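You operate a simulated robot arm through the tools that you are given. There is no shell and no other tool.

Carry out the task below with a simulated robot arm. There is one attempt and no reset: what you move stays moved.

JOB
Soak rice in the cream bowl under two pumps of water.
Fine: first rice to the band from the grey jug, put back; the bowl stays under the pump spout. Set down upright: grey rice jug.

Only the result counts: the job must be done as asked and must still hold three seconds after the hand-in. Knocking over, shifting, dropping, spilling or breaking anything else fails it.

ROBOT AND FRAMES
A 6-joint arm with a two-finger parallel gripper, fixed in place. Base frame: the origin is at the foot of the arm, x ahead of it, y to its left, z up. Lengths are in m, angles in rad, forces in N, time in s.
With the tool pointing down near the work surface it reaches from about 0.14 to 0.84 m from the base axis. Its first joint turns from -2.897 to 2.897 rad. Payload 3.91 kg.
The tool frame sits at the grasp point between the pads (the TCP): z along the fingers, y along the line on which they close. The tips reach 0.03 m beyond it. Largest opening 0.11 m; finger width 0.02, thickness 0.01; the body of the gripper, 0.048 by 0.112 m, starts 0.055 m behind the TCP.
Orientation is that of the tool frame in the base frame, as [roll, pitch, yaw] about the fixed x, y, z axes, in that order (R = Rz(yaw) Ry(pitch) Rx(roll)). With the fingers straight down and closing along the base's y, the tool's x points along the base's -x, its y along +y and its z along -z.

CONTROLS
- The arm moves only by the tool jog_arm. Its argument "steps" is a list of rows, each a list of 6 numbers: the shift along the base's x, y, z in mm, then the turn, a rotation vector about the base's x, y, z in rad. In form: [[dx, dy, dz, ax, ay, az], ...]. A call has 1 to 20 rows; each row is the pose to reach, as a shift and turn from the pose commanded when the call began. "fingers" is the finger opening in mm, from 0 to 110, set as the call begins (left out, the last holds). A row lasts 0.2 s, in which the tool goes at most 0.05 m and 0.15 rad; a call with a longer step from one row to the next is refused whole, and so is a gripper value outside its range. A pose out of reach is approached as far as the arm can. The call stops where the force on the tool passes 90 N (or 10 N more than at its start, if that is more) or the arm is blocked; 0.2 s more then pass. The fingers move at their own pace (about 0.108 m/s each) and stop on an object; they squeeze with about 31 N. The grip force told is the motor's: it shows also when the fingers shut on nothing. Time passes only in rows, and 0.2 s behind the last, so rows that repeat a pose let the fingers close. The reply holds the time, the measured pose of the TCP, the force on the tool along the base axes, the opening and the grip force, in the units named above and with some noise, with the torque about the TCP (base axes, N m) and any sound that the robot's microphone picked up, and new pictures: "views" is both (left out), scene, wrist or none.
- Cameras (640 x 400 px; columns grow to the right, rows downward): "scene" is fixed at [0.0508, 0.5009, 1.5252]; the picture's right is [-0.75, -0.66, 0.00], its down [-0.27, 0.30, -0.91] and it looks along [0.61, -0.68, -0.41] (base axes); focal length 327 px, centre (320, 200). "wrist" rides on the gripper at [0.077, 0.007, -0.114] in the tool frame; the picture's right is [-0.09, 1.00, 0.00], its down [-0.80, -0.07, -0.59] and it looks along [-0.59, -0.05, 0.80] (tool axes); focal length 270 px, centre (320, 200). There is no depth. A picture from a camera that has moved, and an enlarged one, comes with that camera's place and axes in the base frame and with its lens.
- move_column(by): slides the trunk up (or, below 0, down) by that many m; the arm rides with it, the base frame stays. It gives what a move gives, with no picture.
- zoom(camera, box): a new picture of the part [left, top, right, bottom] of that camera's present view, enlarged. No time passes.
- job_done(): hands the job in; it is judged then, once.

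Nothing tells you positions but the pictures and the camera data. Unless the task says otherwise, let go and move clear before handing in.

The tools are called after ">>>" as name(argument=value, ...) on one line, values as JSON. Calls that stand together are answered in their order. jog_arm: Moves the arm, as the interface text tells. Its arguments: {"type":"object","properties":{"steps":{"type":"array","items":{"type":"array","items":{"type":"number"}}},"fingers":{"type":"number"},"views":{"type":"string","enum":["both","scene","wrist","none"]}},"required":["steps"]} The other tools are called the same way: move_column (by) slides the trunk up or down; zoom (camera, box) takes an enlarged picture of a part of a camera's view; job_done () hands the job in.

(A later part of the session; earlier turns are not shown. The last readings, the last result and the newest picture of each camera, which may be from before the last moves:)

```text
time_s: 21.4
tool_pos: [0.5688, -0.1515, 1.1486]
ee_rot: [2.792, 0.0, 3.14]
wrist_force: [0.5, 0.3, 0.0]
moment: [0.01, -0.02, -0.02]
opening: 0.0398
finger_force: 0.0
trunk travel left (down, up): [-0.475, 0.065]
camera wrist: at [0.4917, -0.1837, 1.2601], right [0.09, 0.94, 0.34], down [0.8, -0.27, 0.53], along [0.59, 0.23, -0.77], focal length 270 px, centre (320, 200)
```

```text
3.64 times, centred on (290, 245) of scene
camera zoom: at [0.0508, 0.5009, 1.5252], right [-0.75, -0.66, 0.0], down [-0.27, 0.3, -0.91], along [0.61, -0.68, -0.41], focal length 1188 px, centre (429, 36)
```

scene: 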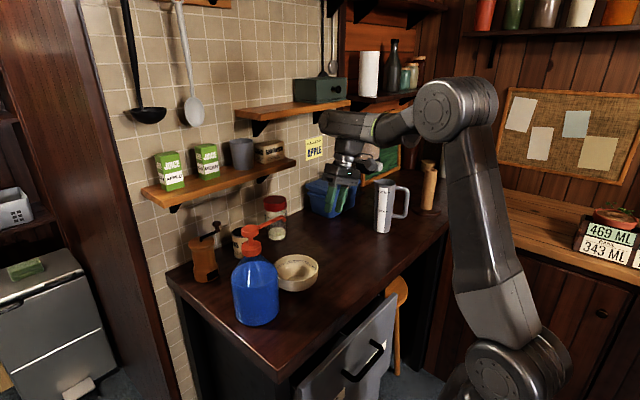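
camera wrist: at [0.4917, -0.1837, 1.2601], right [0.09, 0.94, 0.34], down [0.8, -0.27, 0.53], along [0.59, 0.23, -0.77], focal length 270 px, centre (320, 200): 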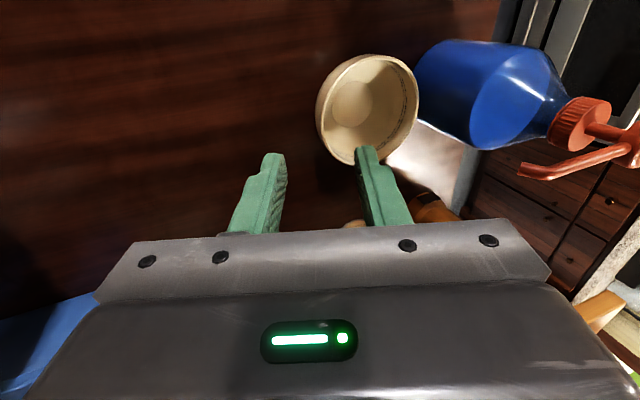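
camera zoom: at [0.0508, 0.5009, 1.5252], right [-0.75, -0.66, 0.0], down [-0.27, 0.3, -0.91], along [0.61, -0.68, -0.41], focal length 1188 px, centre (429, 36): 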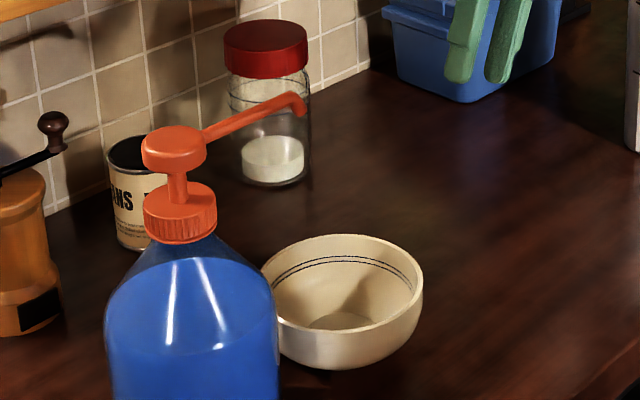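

The bowl stands upright near (0.606, -0.023) with the spout tip about 30 mm inside its rim. Next comes the jug: I'll straighten the tool, then turn it horizontal so one finger can pass through the handle loop and the pair can grip the body.

>>> jog_arm(steps=[[-25, -10, 20, -0.1, 0, 0], [-50, -20, 40, -0.2, 0, 0], [-75, -30, 60, -0.3, 0, 0], [-100, -40, 80, -0.35, 0, 0], [-118, -50, 100, -0.35, 0, 0], [-118, -50, 100, -0.35, 0, 0]], fingers=88, views="none")

>>> jog_arm(steps=[[0, 0, 0, 0, 0, -0.144], [0, 0, 0, 0, 0, -0.288], [0, 0, 0, 0, 0, -0.432], [0, 0, 0, 0, 0, -0.576], [0, 0, 0, 0, 0, -0.72], [0, 0, 0, 0, 0, -0.864], [0, 0, 0, 0, 0, -1.008], [0, 0, 0, 0, 0, -1.152], [0, 0, 0, 0, 0, -1.152]])

```text
time_s: 22.8
tool_pos: [0.4518, -0.2014, 1.2505]
ee_rot: [-3.141, 0.001, 3.14]
wrist_force: [0.1, -0.6, 0.5]
moment: [0.03, 0.0, 0.01]
opening: 0.088
finger_force: 0.1
trunk travel left (down, up): [-0.475, 0.065]
```

```text
time_s: 24.8
tool_pos: [0.4508, -0.2006, 1.2487]
ee_rot: [-3.141, 0.0, 1.987]
wrist_force: [0.4, -0.4, 0.1]
moment: [-0.01, 0.01, 0.0]
opening: 0.0883
finger_force: 0.1
trunk travel left (down, up): [-0.475, 0.065]
camera wrist: at [0.426, -0.1275, 1.3649], right [0.95, 0.32, 0.0], down [0.26, -0.76, 0.59], along [0.19, -0.56, -0.8], focal length 270 px, centre (320, 200)
```

scene: 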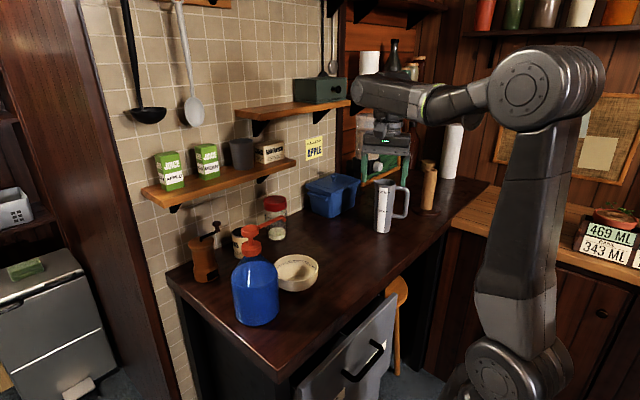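
wrist: 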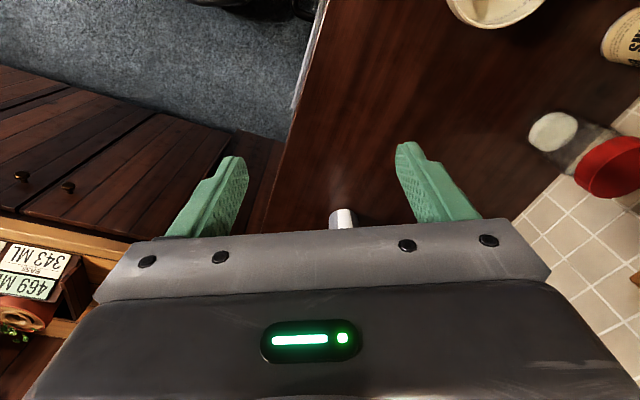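

The tool is yawed to face the jug. Now I'll pitch it to horizontal while moving to a pre-grasp point behind the jug.

>>> jog_arm(steps=[[7, -11, -4, -0.13, -0.058, 0], [14, -22, -8, -0.261, -0.116, 0], [21, -33, -12, -0.391, -0.174, 0], [28, -44, -16, -0.522, -0.232, 0], [35, -55, -20, -0.652, -0.29, 0], [42, -66, -24, -0.783, -0.349, 0], [49, -77, -28, -0.913, -0.407, 0], [56, -88, -32, -1.044, -0.465, 0], [63, -99, -36, -1.174, -0.523, 0], [70, -110, -40, -1.305, -0.581, 0], [77, -121, -44, -1.435, -0.639, 0], [77, -121, -44, -1.435, -0.639, 0]])

```text
time_s: 27.4
tool_pos: [0.5285, -0.3219, 1.2066]
ee_rot: [0.454, 1.569, -0.697]
wrist_force: [-0.4, 0.1, 0.3]
moment: [0.03, 0.01, -0.02]
opening: 0.088
finger_force: 0.0
trunk travel left (down, up): [-0.475, 0.065]
camera wrist: at [0.4874, -0.2145, 1.1296], right [0.91, 0.41, 0.09], down [-0.31, 0.52, 0.8], along [0.28, -0.76, 0.59], focal length 270 px, centre (320, 200)
```

scene: 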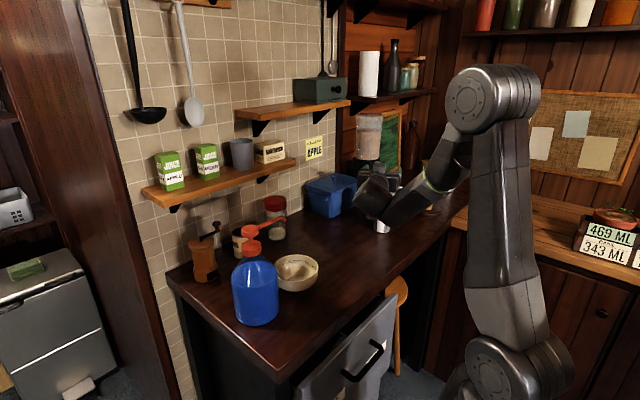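
wrist: 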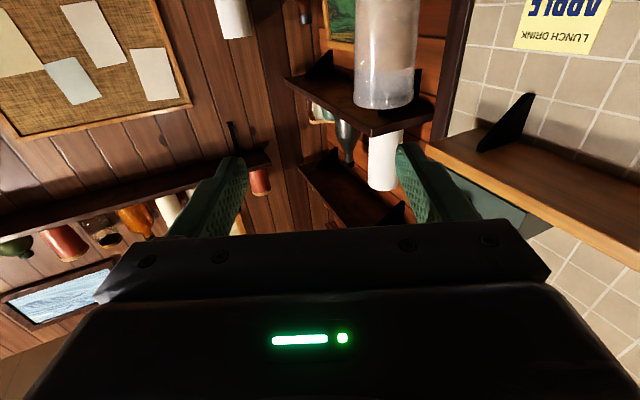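

The tool is horizontal and facing the jug. I'll lower it to handle-loop height and look through the wrist camera.

>>> jog_arm(steps=[[0, 0, -40, 0, 0, 0], [0, 0, -80, 0, 0, 0], [0, 0, -120, 0, 0, 0], [0, 0, -150, 0, 0, 0], [0, 0, -166, 0, 0, 0], [0, 0, -166, 0, 0, 0]])

>>> zoom(camera="scene", box=[330, 160, 440, 260])

```text
time_s: 28.8
tool_pos: [0.5283, -0.3227, 1.0398]
ee_rot: [-1.571, 1.57, -2.723]
wrist_force: [0.1, -0.4, -0.6]
moment: [0.0, -0.01, 0.0]
opening: 0.088
finger_force: 0.0
trunk travel left (down, up): [-0.475, 0.065]
camera wrist: at [0.4879, -0.215, 0.9632], right [0.91, 0.41, 0.09], down [-0.31, 0.51, 0.8], along [0.28, -0.76, 0.59], focal length 270 px, centre (320, 200)
```

scene: 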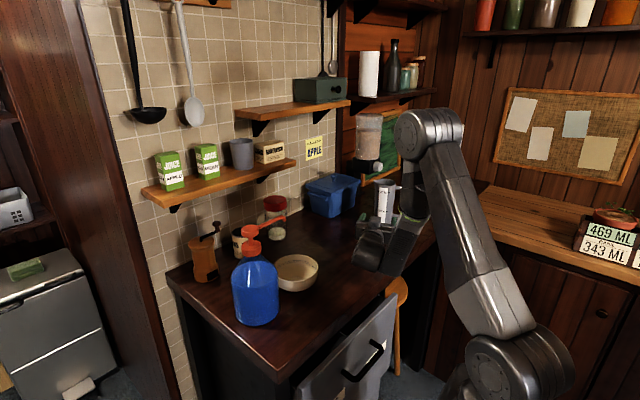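
wrist: 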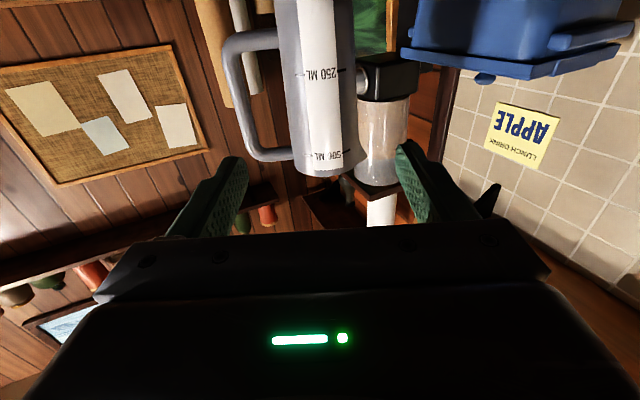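

```text
4.00 times, centred on (385, 210) of scene
camera zoom: at [0.0508, 0.5009, 1.5252], right [-0.75, -0.66, 0.0], down [-0.27, 0.3, -0.91], along [0.61, -0.68, -0.41], focal length 1307 px, centre (60, 160)
```

zoom: 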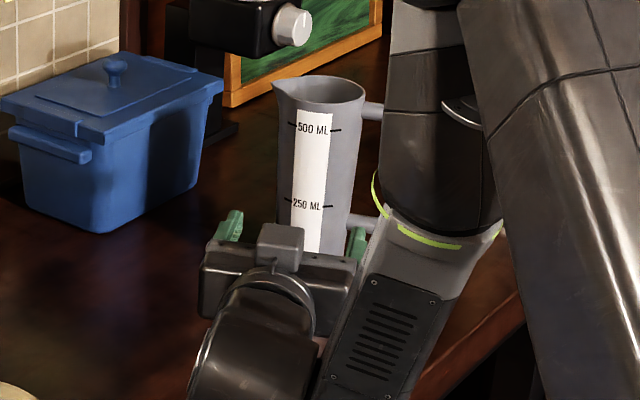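

The jug and its handle are visible between the fingers. I'll zoom in to measure how well the tool is centred on the jug body and where the handle loop lies.

>>> zoom(camera="wrist", box=[180, 0, 460, 190])

```text
2.11 times, centred on (320, 95) of wrist
camera zoom: at [0.4879, -0.215, 0.9632], right [0.91, 0.41, 0.09], down [-0.31, 0.51, 0.8], along [0.28, -0.76, 0.59], focal length 569 px, centre (320, 421)
```

zoom: 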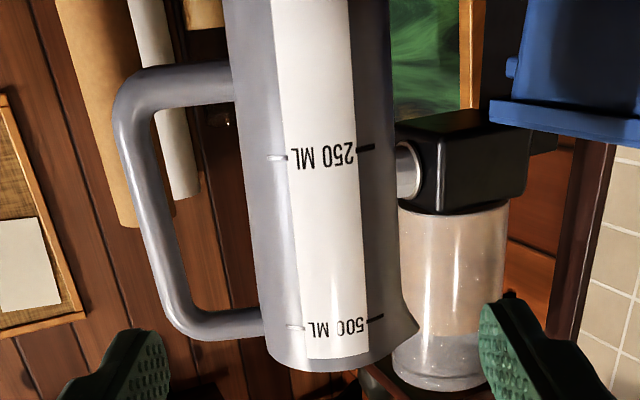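

The tool is centred on the jug body within about 1 mm. The handle loop spans roughly z 0.995 to 1.088, so the TCP height of 1.04 is right in the middle. I'll advance 90 mm and check again before straddling.

>>> jog_arm(steps=[[12, -28, 0, 0, 0, 0], [25, -55, 0, 0, 0, 0], [37, -82, 0, 0, 0, 0], [37, -82, 0, 0, 0, 0]])

>>> zoom(camera="wrist", box=[140, 0, 500, 230])

>>> zoom(camera="scene", box=[330, 160, 440, 260])

```text
time_s: 29.8
tool_pos: [0.5653, -0.4046, 1.0398]
ee_rot: [2.977, 1.571, 1.826]
wrist_force: [0.2, -0.7, -0.4]
moment: [-0.03, -0.01, -0.01]
opening: 0.0879
finger_force: 0.0
trunk travel left (down, up): [-0.475, 0.065]
camera wrist: at [0.5247, -0.2974, 0.9629], right [0.91, 0.41, 0.09], down [-0.31, 0.51, 0.8], along [0.28, -0.76, 0.59], focal length 270 px, centre (320, 200)
```

scene: 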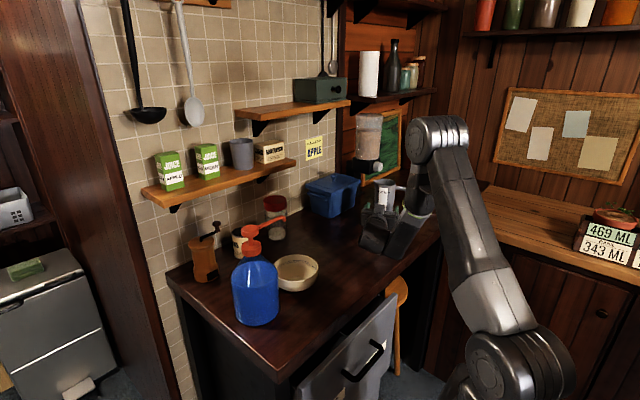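
wrist: 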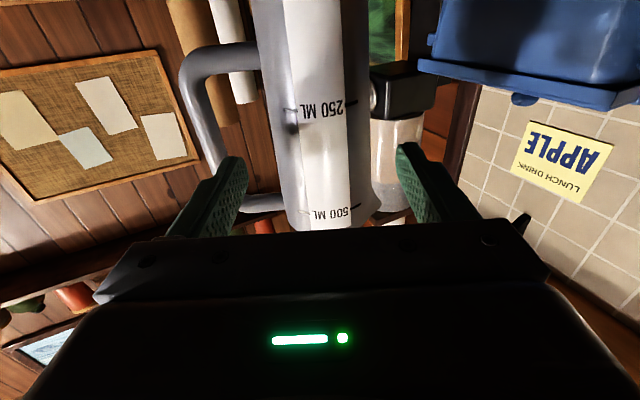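

```text
1.74 times, centred on (320, 115) of wrist
camera zoom: at [0.5247, -0.2974, 0.9629], right [0.91, 0.41, 0.09], down [-0.31, 0.51, 0.8], along [0.28, -0.76, 0.59], focal length 470 px, centre (320, 348)
```

zoom: 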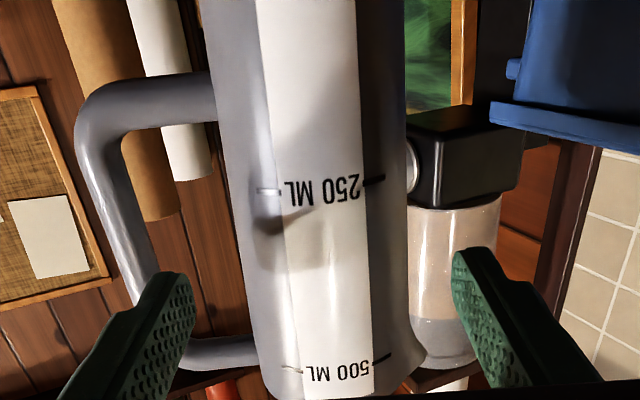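

```text
4.00 times, centred on (385, 210) of scene
camera zoom: at [0.0508, 0.5009, 1.5252], right [-0.75, -0.66, 0.0], down [-0.27, 0.3, -0.91], along [0.61, -0.68, -0.41], focal length 1307 px, centre (60, 160)
```

zoom: 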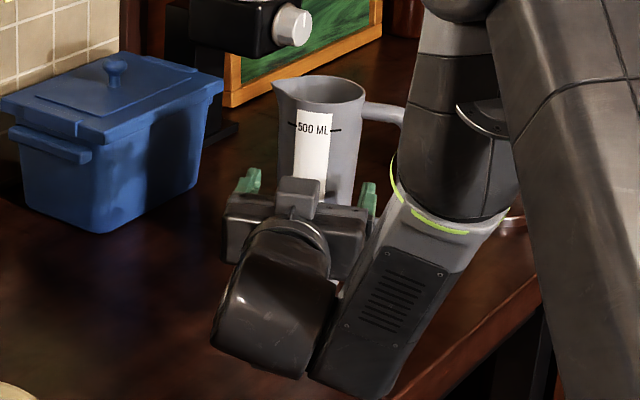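

The fingers will clear both the body and the handle bar with about 6 to 9 mm on each side. I'll advance the final 70 mm.

>>> jog_arm(steps=[[8, -18, 0, 0, 0, 0], [16, -36, 0, 0, 0, 0], [23, -52, 0, 0, 0, 0], [28, -64, 0, 0, 0, 0], [28, -64, 0, 0, 0, 0]])

>>> zoom(camera="scene", box=[330, 160, 440, 260])

```text
time_s: 31.0
tool_pos: [0.5941, -0.4688, 1.0397]
ee_rot: [2.97, 1.57, 1.818]
wrist_force: [-0.6, 1.2, 0.2]
moment: [-0.01, 0.02, 0.06]
opening: 0.0879
finger_force: 0.1
trunk travel left (down, up): [-0.475, 0.065]
camera wrist: at [0.5532, -0.3606, 0.9633], right [0.91, 0.4, 0.09], down [-0.31, 0.51, 0.8], along [0.28, -0.76, 0.59], focal length 270 px, centre (320, 200)
```

scene: 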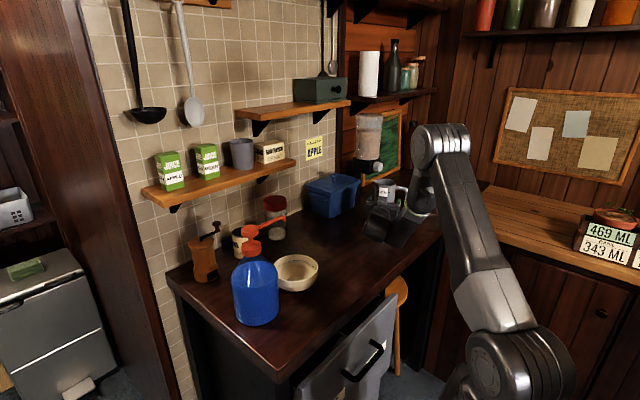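
wrist: 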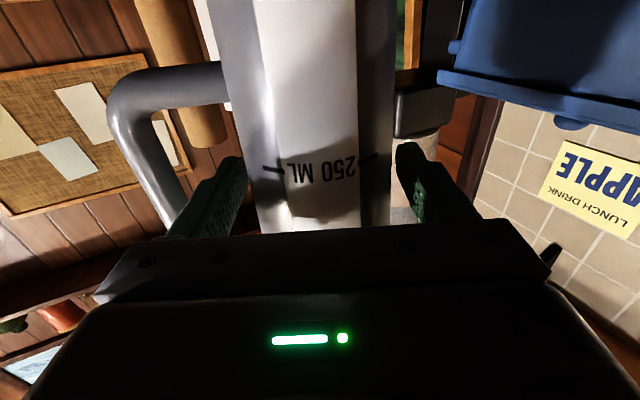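

```text
4.00 times, centred on (385, 210) of scene
camera zoom: at [0.0508, 0.5009, 1.5252], right [-0.75, -0.66, 0.0], down [-0.27, 0.3, -0.91], along [0.61, -0.68, -0.41], focal length 1307 px, centre (60, 160)
```

zoom: 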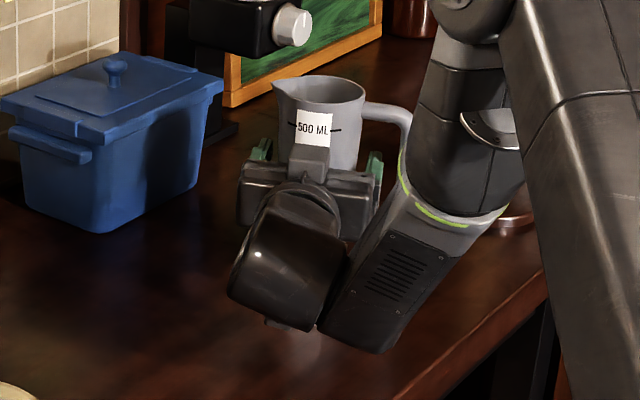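

The jug is straddled with one finger through the handle loop, and it has not shifted. I'll close the grip.

>>> jog_arm(steps=[[0, 0, 0, 0, 0, 0], [0, 0, 0, 0, 0, 0], [0, 0, 0, 0, 0, 0]], fingers=0)

>>> zoom(camera="scene", box=[330, 160, 440, 260])

```text
time_s: 31.8
tool_pos: [0.594, -0.4687, 1.0389]
ee_rot: [-1.935, 1.571, -3.087]
wrist_force: [0.5, -1.3, 1.0]
moment: [-0.15, -0.02, -0.01]
opening: 0.0711
finger_force: 31.5
trunk travel left (down, up): [-0.475, 0.065]
camera wrist: at [0.5532, -0.3605, 0.9634], right [0.91, 0.4, 0.09], down [-0.31, 0.51, 0.8], along [0.28, -0.76, 0.59], focal length 270 px, centre (320, 200)
```

scene: 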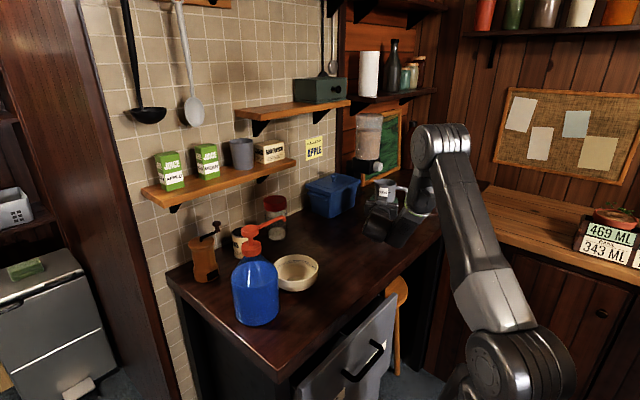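
wrist: 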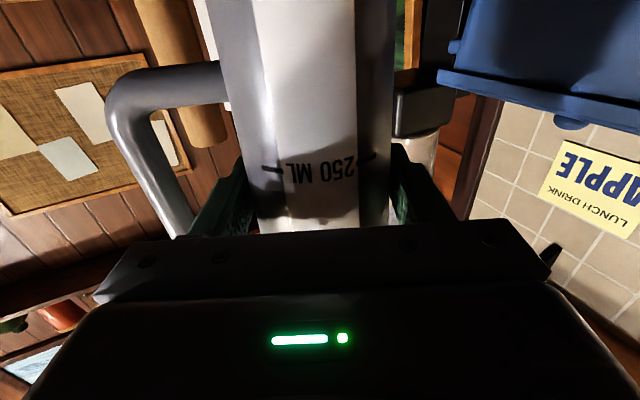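

```text
4.00 times, centred on (385, 210) of scene
camera zoom: at [0.0508, 0.5009, 1.5252], right [-0.75, -0.66, 0.0], down [-0.27, 0.3, -0.91], along [0.61, -0.68, -0.41], focal length 1307 px, centre (60, 160)
```

zoom: 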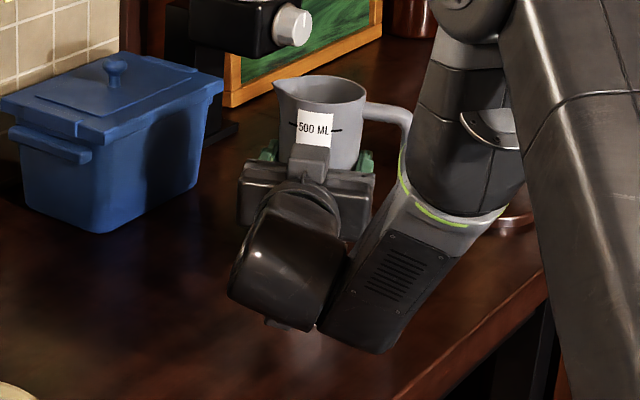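

The grip holds at 71 mm with 31 N. I'll lift gently and check the load and whether the jug stays upright.

>>> jog_arm(steps=[[0, 0, 5, 0, 0, 0], [0, 0, 15, 0, 0, 0], [0, 0, 30, 0, 0, 0], [0, 0, 45, 0, 0, 0], [0, 0, 45, 0, 0, 0]])

>>> zoom(camera="scene", box=[330, 150, 440, 250])

```text
time_s: 33.0
tool_pos: [0.5948, -0.4683, 1.0844]
ee_rot: [-2.982, 1.568, 2.151]
wrist_force: [-0.9, 0.0, -4.8]
moment: [0.07, -0.07, 0.0]
opening: 0.0709
finger_force: 30.9
trunk travel left (down, up): [-0.475, 0.065]
camera wrist: at [0.553, -0.3606, 1.0081], right [0.91, 0.41, 0.09], down [-0.31, 0.51, 0.8], along [0.28, -0.76, 0.59], focal length 270 px, centre (320, 200)
```

scene: 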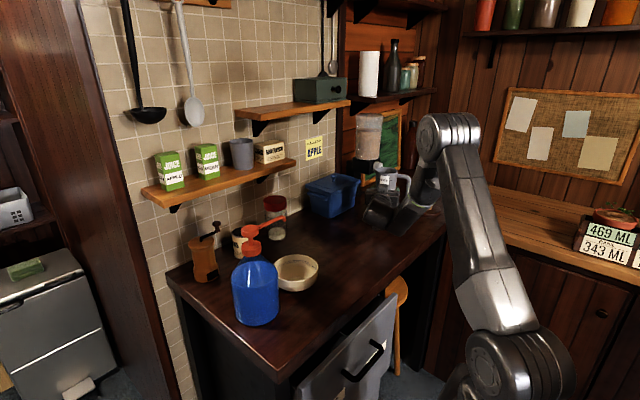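
wrist: 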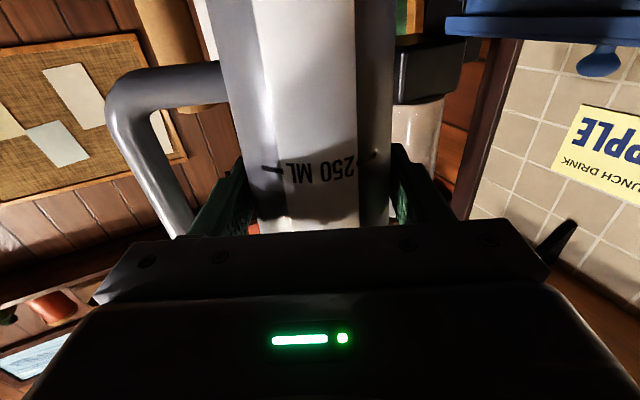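

```text
4.00 times, centred on (385, 200) of scene
camera zoom: at [0.0508, 0.5009, 1.5252], right [-0.75, -0.66, 0.0], down [-0.27, 0.3, -0.91], along [0.61, -0.68, -0.41], focal length 1307 px, centre (60, 200)
```

zoom: 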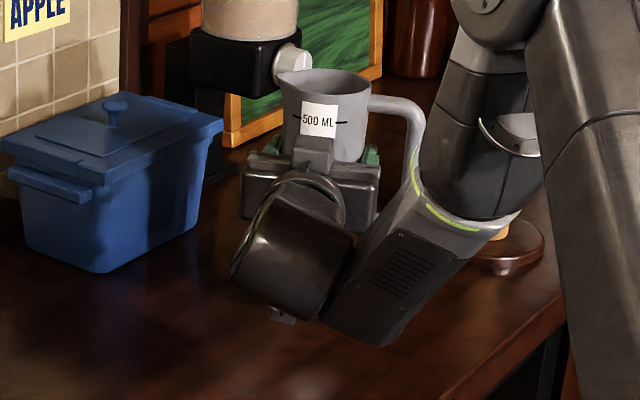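

The jug is lifted level and weighs about 4.8 N. I'll carry it to a waiting point beside the bowl on the -y side, turning it so its lip faces the bowl.

>>> jog_arm(steps=[[-3, 29, 0, 0, 0, 0.089], [-6, 58, 0, 0, 0, 0.178], [-9, 87, 0, 0, 0, 0.267], [-12, 116, 0, 0, 0, 0.356], [-15, 145, 0, 0, 0, 0.445], [-18, 174, 0, 0, 0, 0.534], [-21, 203, 0, 0, 0, 0.623], [-24, 232, 0, 0, 0, 0.712], [-27, 261, 0, 0, 0, 0.801], [-30, 290, 0, 0, 0, 0.89], [-30, 290, 0, 0, 0, 0.89]])

>>> zoom(camera="scene", box=[220, 180, 400, 310])

```text
time_s: 35.4
tool_pos: [0.5993, -0.0453, 1.1049]
ee_rot: [-3.004, 1.558, 2.926]
wrist_force: [0.7, -0.9, -5.6]
moment: [0.1, -0.02, 0.01]
opening: 0.0709
finger_force: 30.9
out of reach, approached as far as the arm can: row 4, 5, 6, 7, 8, 9, 10, 11
trunk travel left (down, up): [-0.475, 0.065]
camera wrist: at [0.4927, 0.0009, 1.0299], right [0.35, 0.93, 0.09], down [-0.57, 0.14, 0.81], along [0.74, -0.33, 0.58], focal length 270 px, centre (320, 200)
```

scene: 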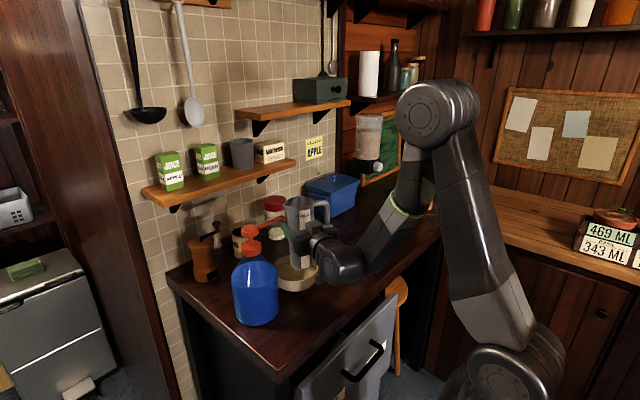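
wrist: 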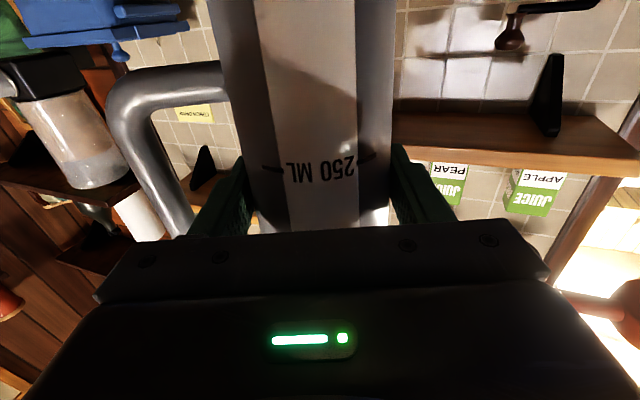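

```text
3.08 times, centred on (310, 245) of scene
camera zoom: at [0.0508, 0.5009, 1.5252], right [-0.75, -0.66, 0.0], down [-0.27, 0.3, -0.91], along [0.61, -0.68, -0.41], focal length 1005 px, centre (351, 62)
```

zoom: 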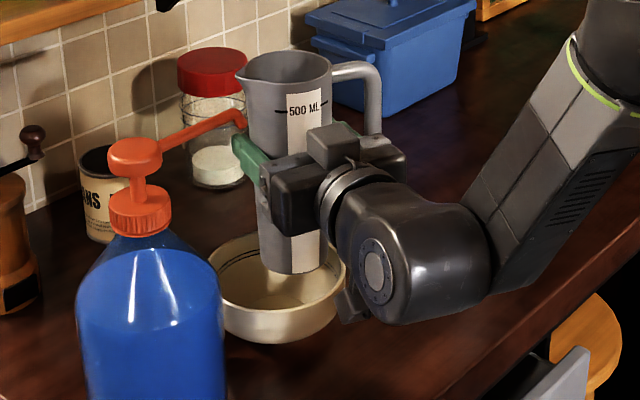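

The arm could not reach that pose and stopped with the jug hanging over the bowl, very close to the spout. Nothing appears touched; I'll zoom in to check clearances before moving out.

>>> zoom(camera="scene", box=[255, 190, 345, 290])

>>> zoom(camera="scene", box=[270, 195, 320, 235])

```text
4.00 times, centred on (300, 240) of scene
camera zoom: at [0.0508, 0.5009, 1.5252], right [-0.75, -0.66, 0.0], down [-0.27, 0.3, -0.91], along [0.61, -0.68, -0.41], focal length 1307 px, centre (400, 40)
```

zoom: 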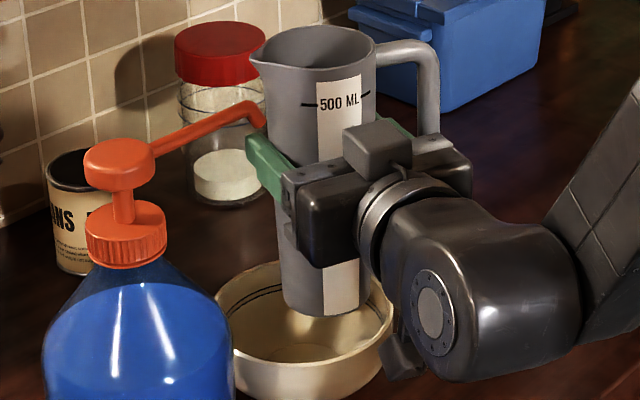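

```text
10.00 times, centred on (295, 215) of scene
camera zoom: at [0.0508, 0.5009, 1.5252], right [-0.75, -0.66, 0.0], down [-0.27, 0.3, -0.91], along [0.61, -0.68, -0.41], focal length 3268 px, centre (570, 50)
```

zoom: 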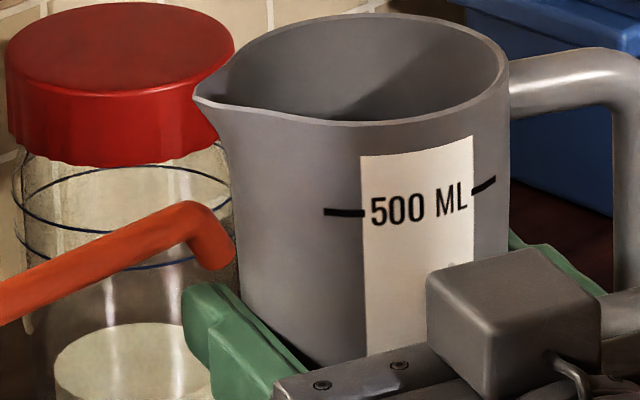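

The jug body and the lip-side finger are only millimetres from the spout tip, so I must not raise straight up. I'll test a tiny move away in -y to learn how the arm responds.

>>> jog_arm(steps=[[0, -4, 2, 0, 0, 0]], views="none")

```text
time_s: 35.8
tool_pos: [0.599, -0.0467, 1.1058]
ee_rot: [-3.069, 1.557, 2.858]
wrist_force: [-0.5, 0.4, -5.5]
moment: [0.11, -0.03, 0.02]
opening: 0.0708
finger_force: 31.1
trunk travel left (down, up): [-0.475, 0.065]
```

>>> jog_arm(steps=[[0, -4, 3, 0, 0, 0], [0, -4, 3, 0, 0, 0]], views="scene")

>>> zoom(camera="scene", box=[255, 190, 345, 290])

```text
time_s: 36.4
tool_pos: [0.6002, -0.0487, 1.11]
ee_rot: [3.004, 1.557, 2.641]
wrist_force: [-1.0, -0.7, -4.9]
moment: [0.05, 0.02, 0.02]
opening: 0.0711
finger_force: 30.9
trunk travel left (down, up): [-0.475, 0.065]
```

scene: 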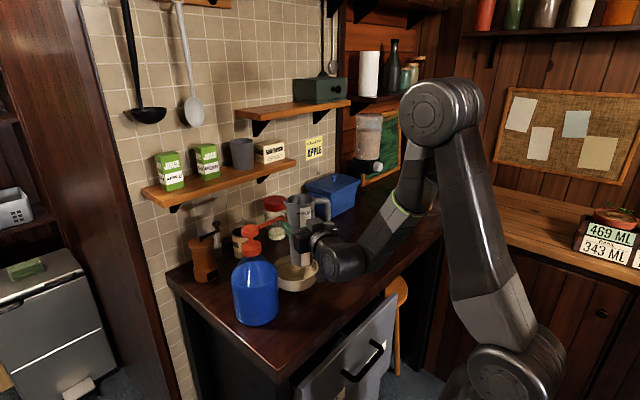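

```text
4.00 times, centred on (300, 240) of scene
camera zoom: at [0.0508, 0.5009, 1.5252], right [-0.75, -0.66, 0.0], down [-0.27, 0.3, -0.91], along [0.61, -0.68, -0.41], focal length 1307 px, centre (400, 40)
```

zoom: 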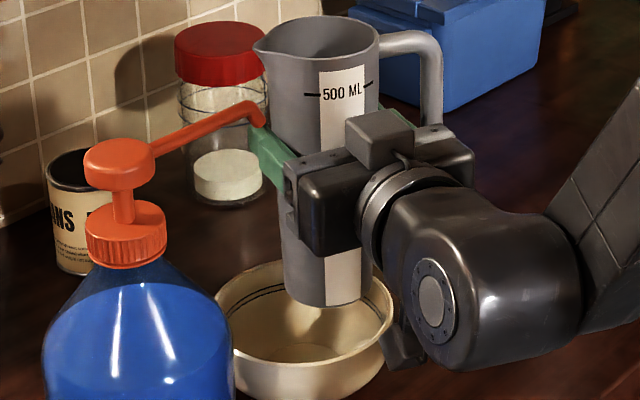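

The arm tracks small moves again, and the gap to the spout is opening. I'll continue up and away in -y with the jug base clearing the bowl rim.

>>> jog_arm(steps=[[0, -6, 5, 0, 0, 0], [0, -8, 12, 0, 0, 0], [0, -10, 20, 0, 0, 0]], views="scene")

>>> zoom(camera="scene", box=[255, 190, 345, 290])

```text
time_s: 37.2
tool_pos: [0.6023, -0.0536, 1.1313]
ee_rot: [-2.96, 1.554, 2.962]
wrist_force: [0.2, 0.1, -4.9]
moment: [0.08, 0.0, -0.02]
opening: 0.0707
finger_force: 31.2
out of reach, approached as far as the arm can: row 1, 2, 3
trunk travel left (down, up): [-0.475, 0.065]
```

scene: 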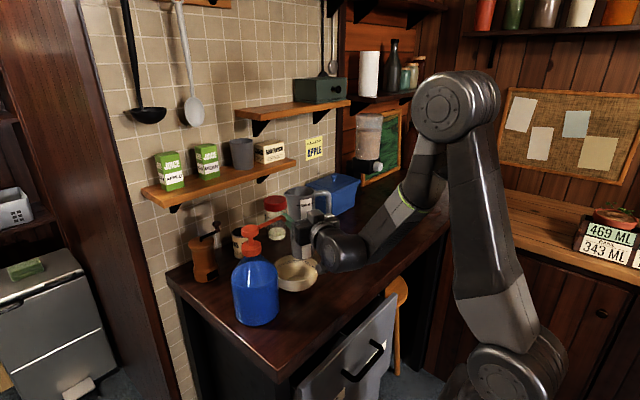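

```text
4.00 times, centred on (300, 240) of scene
camera zoom: at [0.0508, 0.5009, 1.5252], right [-0.75, -0.66, 0.0], down [-0.27, 0.3, -0.91], along [0.61, -0.68, -0.41], focal length 1307 px, centre (400, 40)
```

zoom: 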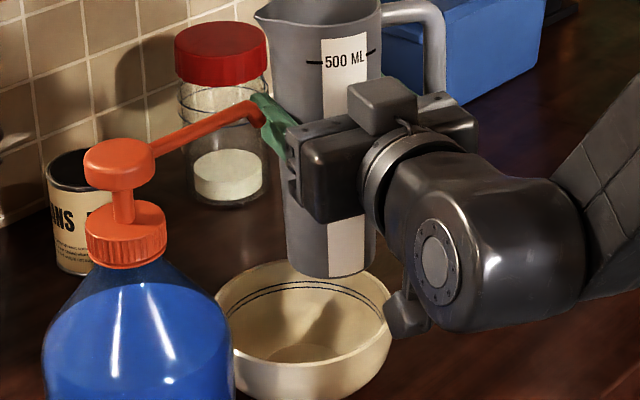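

The reach limit is clear now: with the tool horizontal it cannot point closer than about 17° to radial. I'll turn the jug back so its lip faces diagonally (+x, +y), which also swings the finger away from the spout.

>>> jog_arm(steps=[[0, 0, 0, 0, 0, -0.1], [0, 0, 0, 0, 0, -0.2], [-4, -3, 0, 0, 0, -0.3], [-8, -6, 0, 0, 0, -0.42], [-8, -6, 0, 0, 0, -0.42]], views="scene")

>>> zoom(camera="scene", box=[255, 190, 345, 290])

```text
time_s: 38.4
tool_pos: [0.5931, -0.0589, 1.1316]
ee_rot: [-2.89, 1.558, 2.618]
wrist_force: [-0.2, 0.2, -5.1]
moment: [0.07, -0.03, 0.0]
opening: 0.0709
finger_force: 31.5
trunk travel left (down, up): [-0.475, 0.065]
```

scene: 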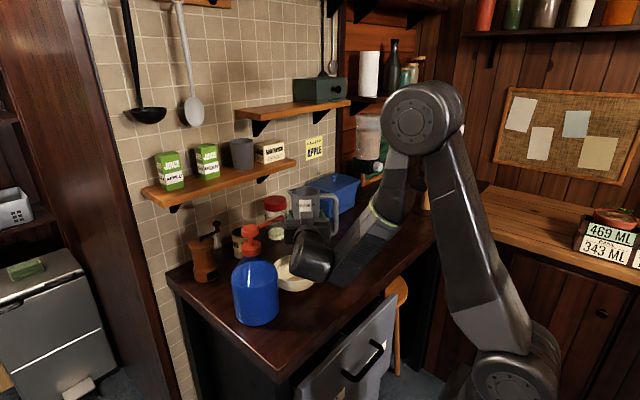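

```text
4.00 times, centred on (300, 240) of scene
camera zoom: at [0.0508, 0.5009, 1.5252], right [-0.75, -0.66, 0.0], down [-0.27, 0.3, -0.91], along [0.61, -0.68, -0.41], focal length 1307 px, centre (400, 40)
```

zoom: 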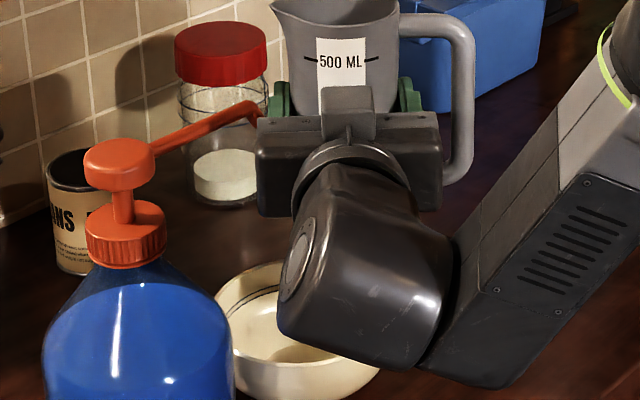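

The jug now faces diagonally and the arm tracks normally. I'll back it straight away from the spout and bowl to the waiting point.

>>> jog_arm(steps=[[-20, -15, 0, 0, 0, 0], [-40, -31, 0, 0, 0, 0], [-60, -46, 0, 0, 0, 0], [-80, -62, 0, 0, 0, 0], [-100, -77, 0, 0, 0, 0], [-100, -77, -20, 0, 0, 0], [-100, -77, -40, 0, 0, 0], [-100, -77, -40, 0, 0, 0]])

>>> zoom(camera="scene", box=[220, 190, 400, 310])

```text
time_s: 40.2
tool_pos: [0.4935, -0.1354, 1.0909]
ee_rot: [-2.937, 1.556, 2.574]
wrist_force: [0.2, -0.3, -4.9]
moment: [0.03, -0.05, 0.01]
opening: 0.0708
finger_force: 31.0
trunk travel left (down, up): [-0.475, 0.065]
camera wrist: at [0.4152, -0.0504, 1.016], right [0.7, 0.71, 0.09], down [-0.47, 0.36, 0.81], along [0.55, -0.6, 0.58], focal length 270 px, centre (320, 200)
```

scene: 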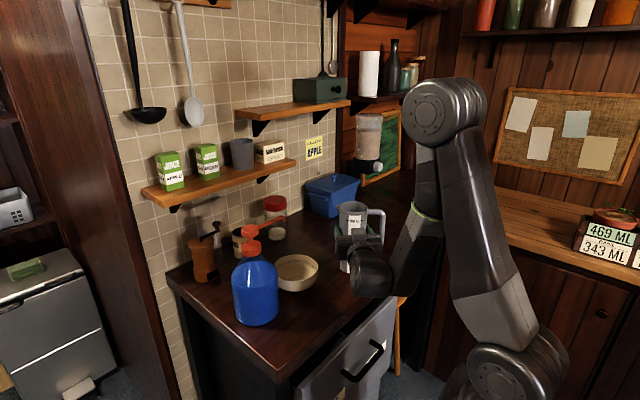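
wrist: 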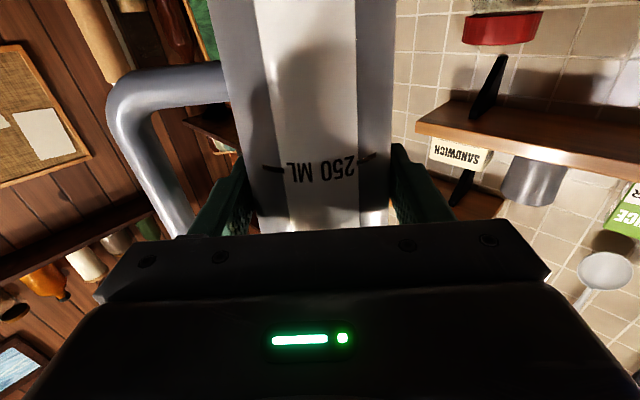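

```text
3.33 times, centred on (310, 250) of scene
camera zoom: at [0.0508, 0.5009, 1.5252], right [-0.75, -0.66, 0.0], down [-0.27, 0.3, -0.91], along [0.61, -0.68, -0.41], focal length 1089 px, centre (353, 33)
```

zoom: 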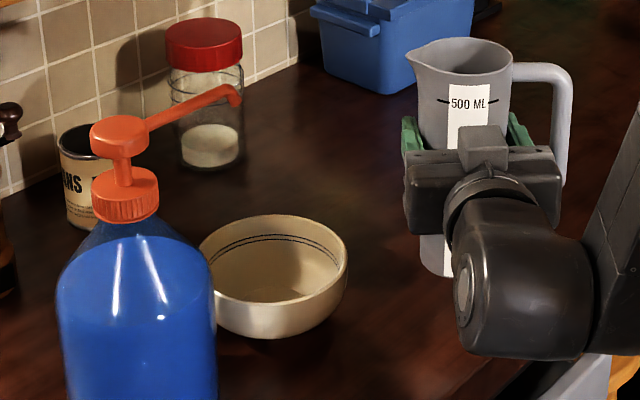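

The jug is safely beside the bowl, which has not moved. I'll tilt it about the tool axis to around 40°, bringing the lip over the bowl, before any rice should flow.

>>> jog_arm(steps=[[5, 5, -2, -0.0835, 0.0815, 0.0017], [10, 10, -5, -0.167, 0.163, 0.0033], [15, 15, -8, -0.2505, 0.2445, 0.005], [20, 20, -11, -0.334, 0.326, 0.0067], [24, 24, -13, -0.4175, 0.4075, 0.0083], [28, 28, -15, -0.501, 0.489, 0.01], [28, 28, -15, -0.501, 0.489, 0.01]])

>>> zoom(camera="scene", box=[240, 190, 380, 310])

```text
time_s: 41.8
tool_pos: [0.5213, -0.1073, 1.0762]
ee_rot: [-1.592, 0.866, -2.36]
wrist_force: [-0.4, 0.0, -4.5]
moment: [0.09, -0.08, -0.01]
opening: 0.0708
finger_force: 31.2
trunk travel left (down, up): [-0.475, 0.065]
camera wrist: at [0.4077, -0.0588, 1.0154], right [0.56, 0.59, -0.58], down [-0.1, 0.74, 0.66], along [0.82, -0.32, 0.47], focal length 270 px, centre (320, 200)
```

scene: 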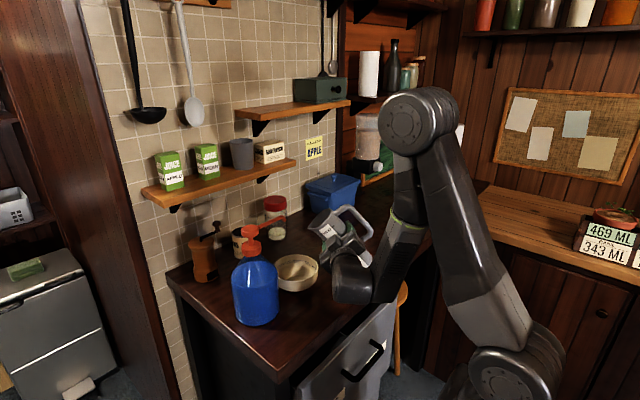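
wrist: 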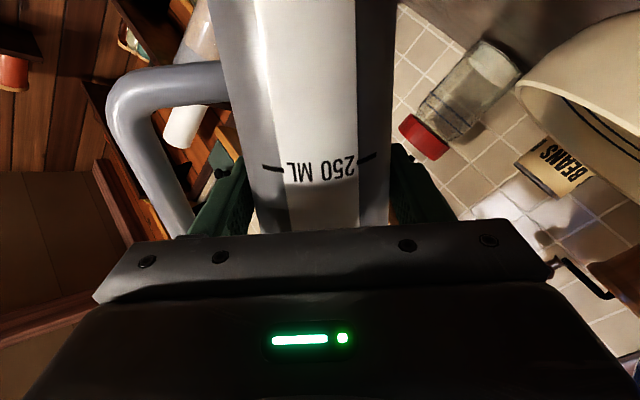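

```text
3.33 times, centred on (310, 250) of scene
camera zoom: at [0.0508, 0.5009, 1.5252], right [-0.75, -0.66, 0.0], down [-0.27, 0.3, -0.91], along [0.61, -0.68, -0.41], focal length 1089 px, centre (353, 33)
```

zoom: 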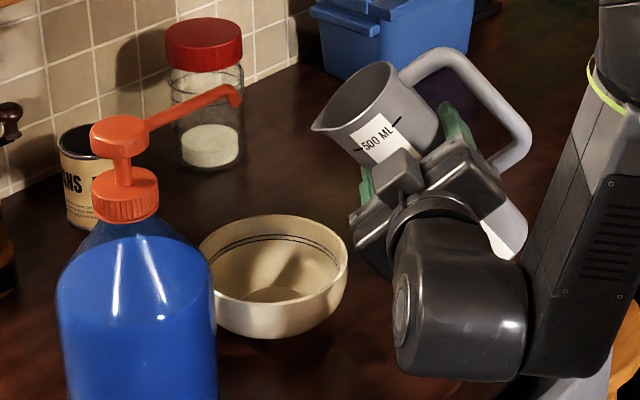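

The tilt matches the geometry exactly, with the lip about 37 mm short of the bowl centre. I'll look into the jug mouth for the rice level.

>>> zoom(camera="scene", box=[290, 195, 350, 245])

```text
8.00 times, centred on (320, 220) of scene
camera zoom: at [0.0508, 0.5009, 1.5252], right [-0.75, -0.66, 0.0], down [-0.27, 0.3, -0.91], along [0.61, -0.68, -0.41], focal length 2614 px, centre (320, 40)
```

zoom: 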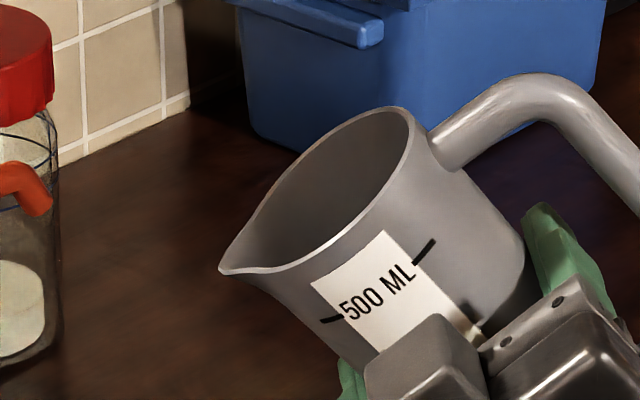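

The rice isn't visible from this angle. I'll continue tilting in small steps, keeping the lip fixed over the bowl and lowering it closer to the rim.

>>> jog_arm(steps=[[-1, -1, -9, -0.0938, 0.0914, 0.0019], [-2, -2, -19, -0.1876, 0.1829, 0.0038], [-2, -2, -19, -0.1876, 0.1829, 0.0038]], views="scene")

>>> zoom(camera="scene", box=[260, 200, 360, 290])

```text
time_s: 42.6
tool_pos: [0.5192, -0.1098, 1.0579]
ee_rot: [-1.59, 0.603, -2.352]
wrist_force: [-0.9, -0.1, -5.4]
moment: [0.1, -0.07, -0.01]
opening: 0.0709
finger_force: 30.9
trunk travel left (down, up): [-0.475, 0.065]
```

scene: 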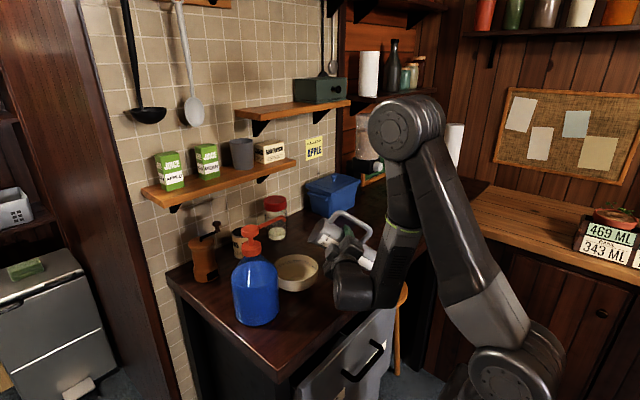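

```text
4.44 times, centred on (310, 245) of scene
camera zoom: at [0.0508, 0.5009, 1.5252], right [-0.75, -0.66, 0.0], down [-0.27, 0.3, -0.91], along [0.61, -0.68, -0.41], focal length 1452 px, centre (364, 0)
```

zoom: 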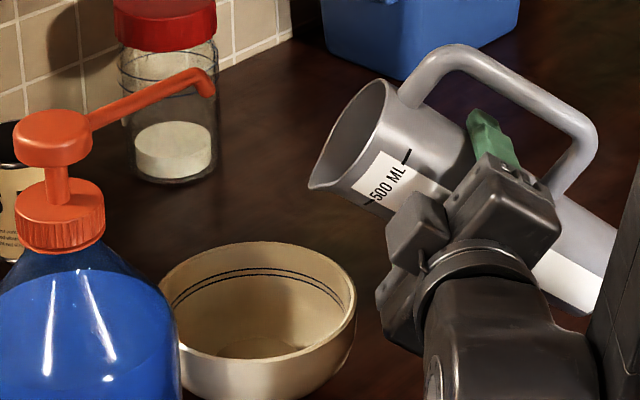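

No rice has moved at 55°. I'll step to 65° with the lip lowered to about 50 mm above the bowl rim.

>>> jog_arm(steps=[[2, 2, -7, -0.0625, 0.0609, 0.0013], [3, 3, -15, -0.125, 0.1218, 0.0025], [3, 3, -15, -0.125, 0.1218, 0.0025]], views="scene")

>>> zoom(camera="scene", box=[260, 200, 360, 290])

```text
time_s: 43.4
tool_pos: [0.5231, -0.1053, 1.0428]
ee_rot: [-1.585, 0.429, -2.347]
wrist_force: [-0.1, 0.2, -4.4]
moment: [0.1, -0.06, -0.01]
opening: 0.0707
finger_force: 31.4
trunk travel left (down, up): [-0.475, 0.065]
```

scene: 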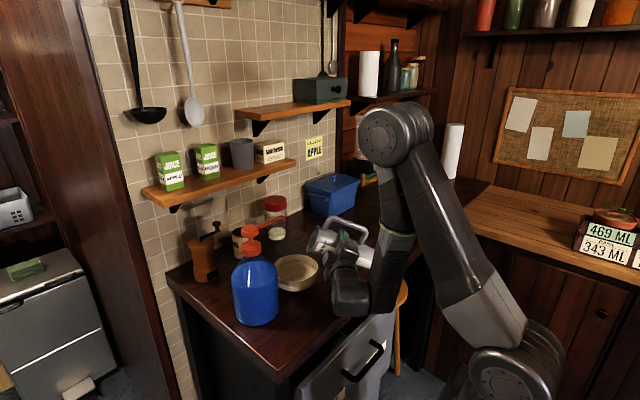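

```text
4.44 times, centred on (310, 245) of scene
camera zoom: at [0.0508, 0.5009, 1.5252], right [-0.75, -0.66, 0.0], down [-0.27, 0.3, -0.91], along [0.61, -0.68, -0.41], focal length 1452 px, centre (364, 0)
```

zoom: 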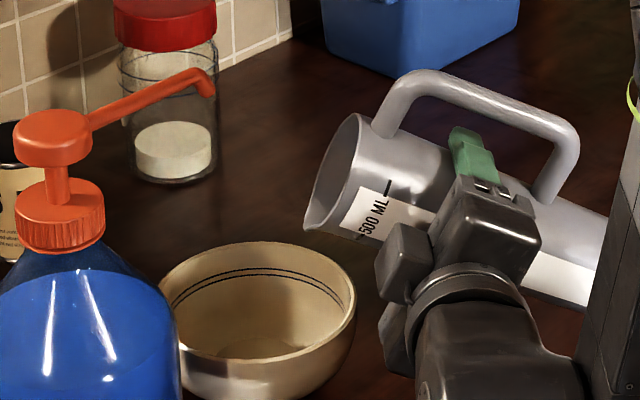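

>>> jog_arm(steps=[[1, 1, 0, -0.0875, 0.0853, 0.0018], [1, 1, 0, -0.0875, 0.0853, 0.0018]], views="scene")

>>> zoom(camera="scene", box=[260, 200, 360, 290])

```text
time_s: 44.0
tool_pos: [0.5235, -0.1052, 1.0422]
ee_rot: [-1.587, 0.308, -2.348]
wrist_force: [-0.7, -0.4, -4.6]
moment: [0.11, -0.07, -0.02]
opening: 0.0708
finger_force: 31.0
trunk travel left (down, up): [-0.475, 0.065]
```

scene: 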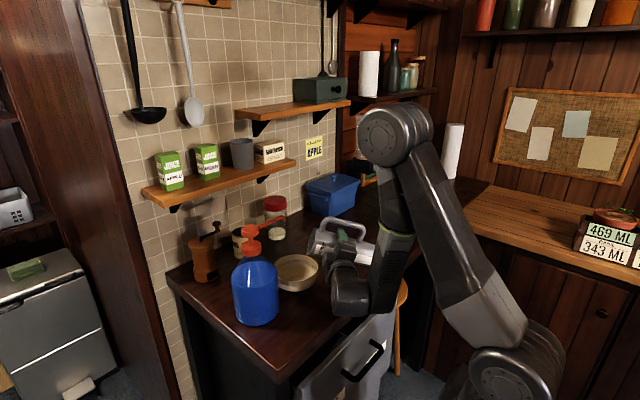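

```text
4.44 times, centred on (310, 245) of scene
camera zoom: at [0.0508, 0.5009, 1.5252], right [-0.75, -0.66, 0.0], down [-0.27, 0.3, -0.91], along [0.61, -0.68, -0.41], focal length 1452 px, centre (364, 0)
```

zoom: 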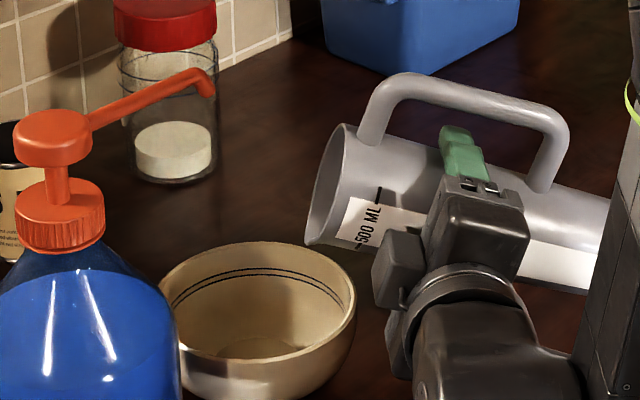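

>>> jog_arm(steps=[[2, 2, 8, -0.0875, 0.0853, 0.0018], [2, 2, 8, -0.0875, 0.0853, 0.0018]], views="scene")

>>> zoom(camera="scene", box=[260, 200, 360, 290])

```text
time_s: 44.6
tool_pos: [0.527, -0.1023, 1.0507]
ee_rot: [-1.587, 0.186, -2.345]
wrist_force: [0.1, 0.7, -4.9]
moment: [0.13, -0.05, 0.0]
opening: 0.0706
finger_force: 30.7
trunk travel left (down, up): [-0.475, 0.065]
```

scene: 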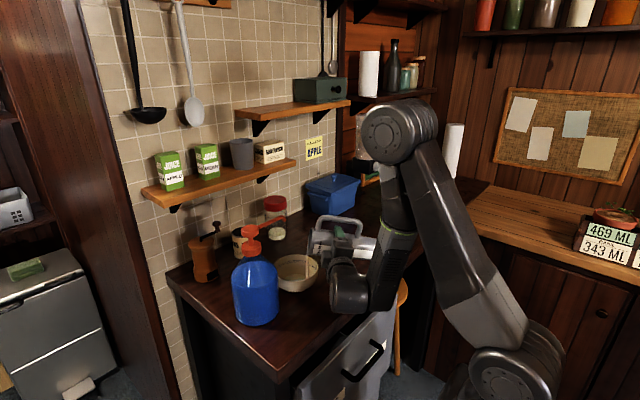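

```text
4.44 times, centred on (310, 245) of scene
camera zoom: at [0.0508, 0.5009, 1.5252], right [-0.75, -0.66, 0.0], down [-0.27, 0.3, -0.91], along [0.61, -0.68, -0.41], focal length 1452 px, centre (364, 0)
```

zoom: 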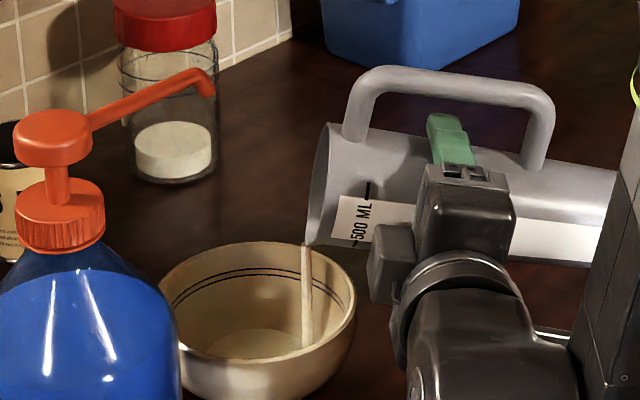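

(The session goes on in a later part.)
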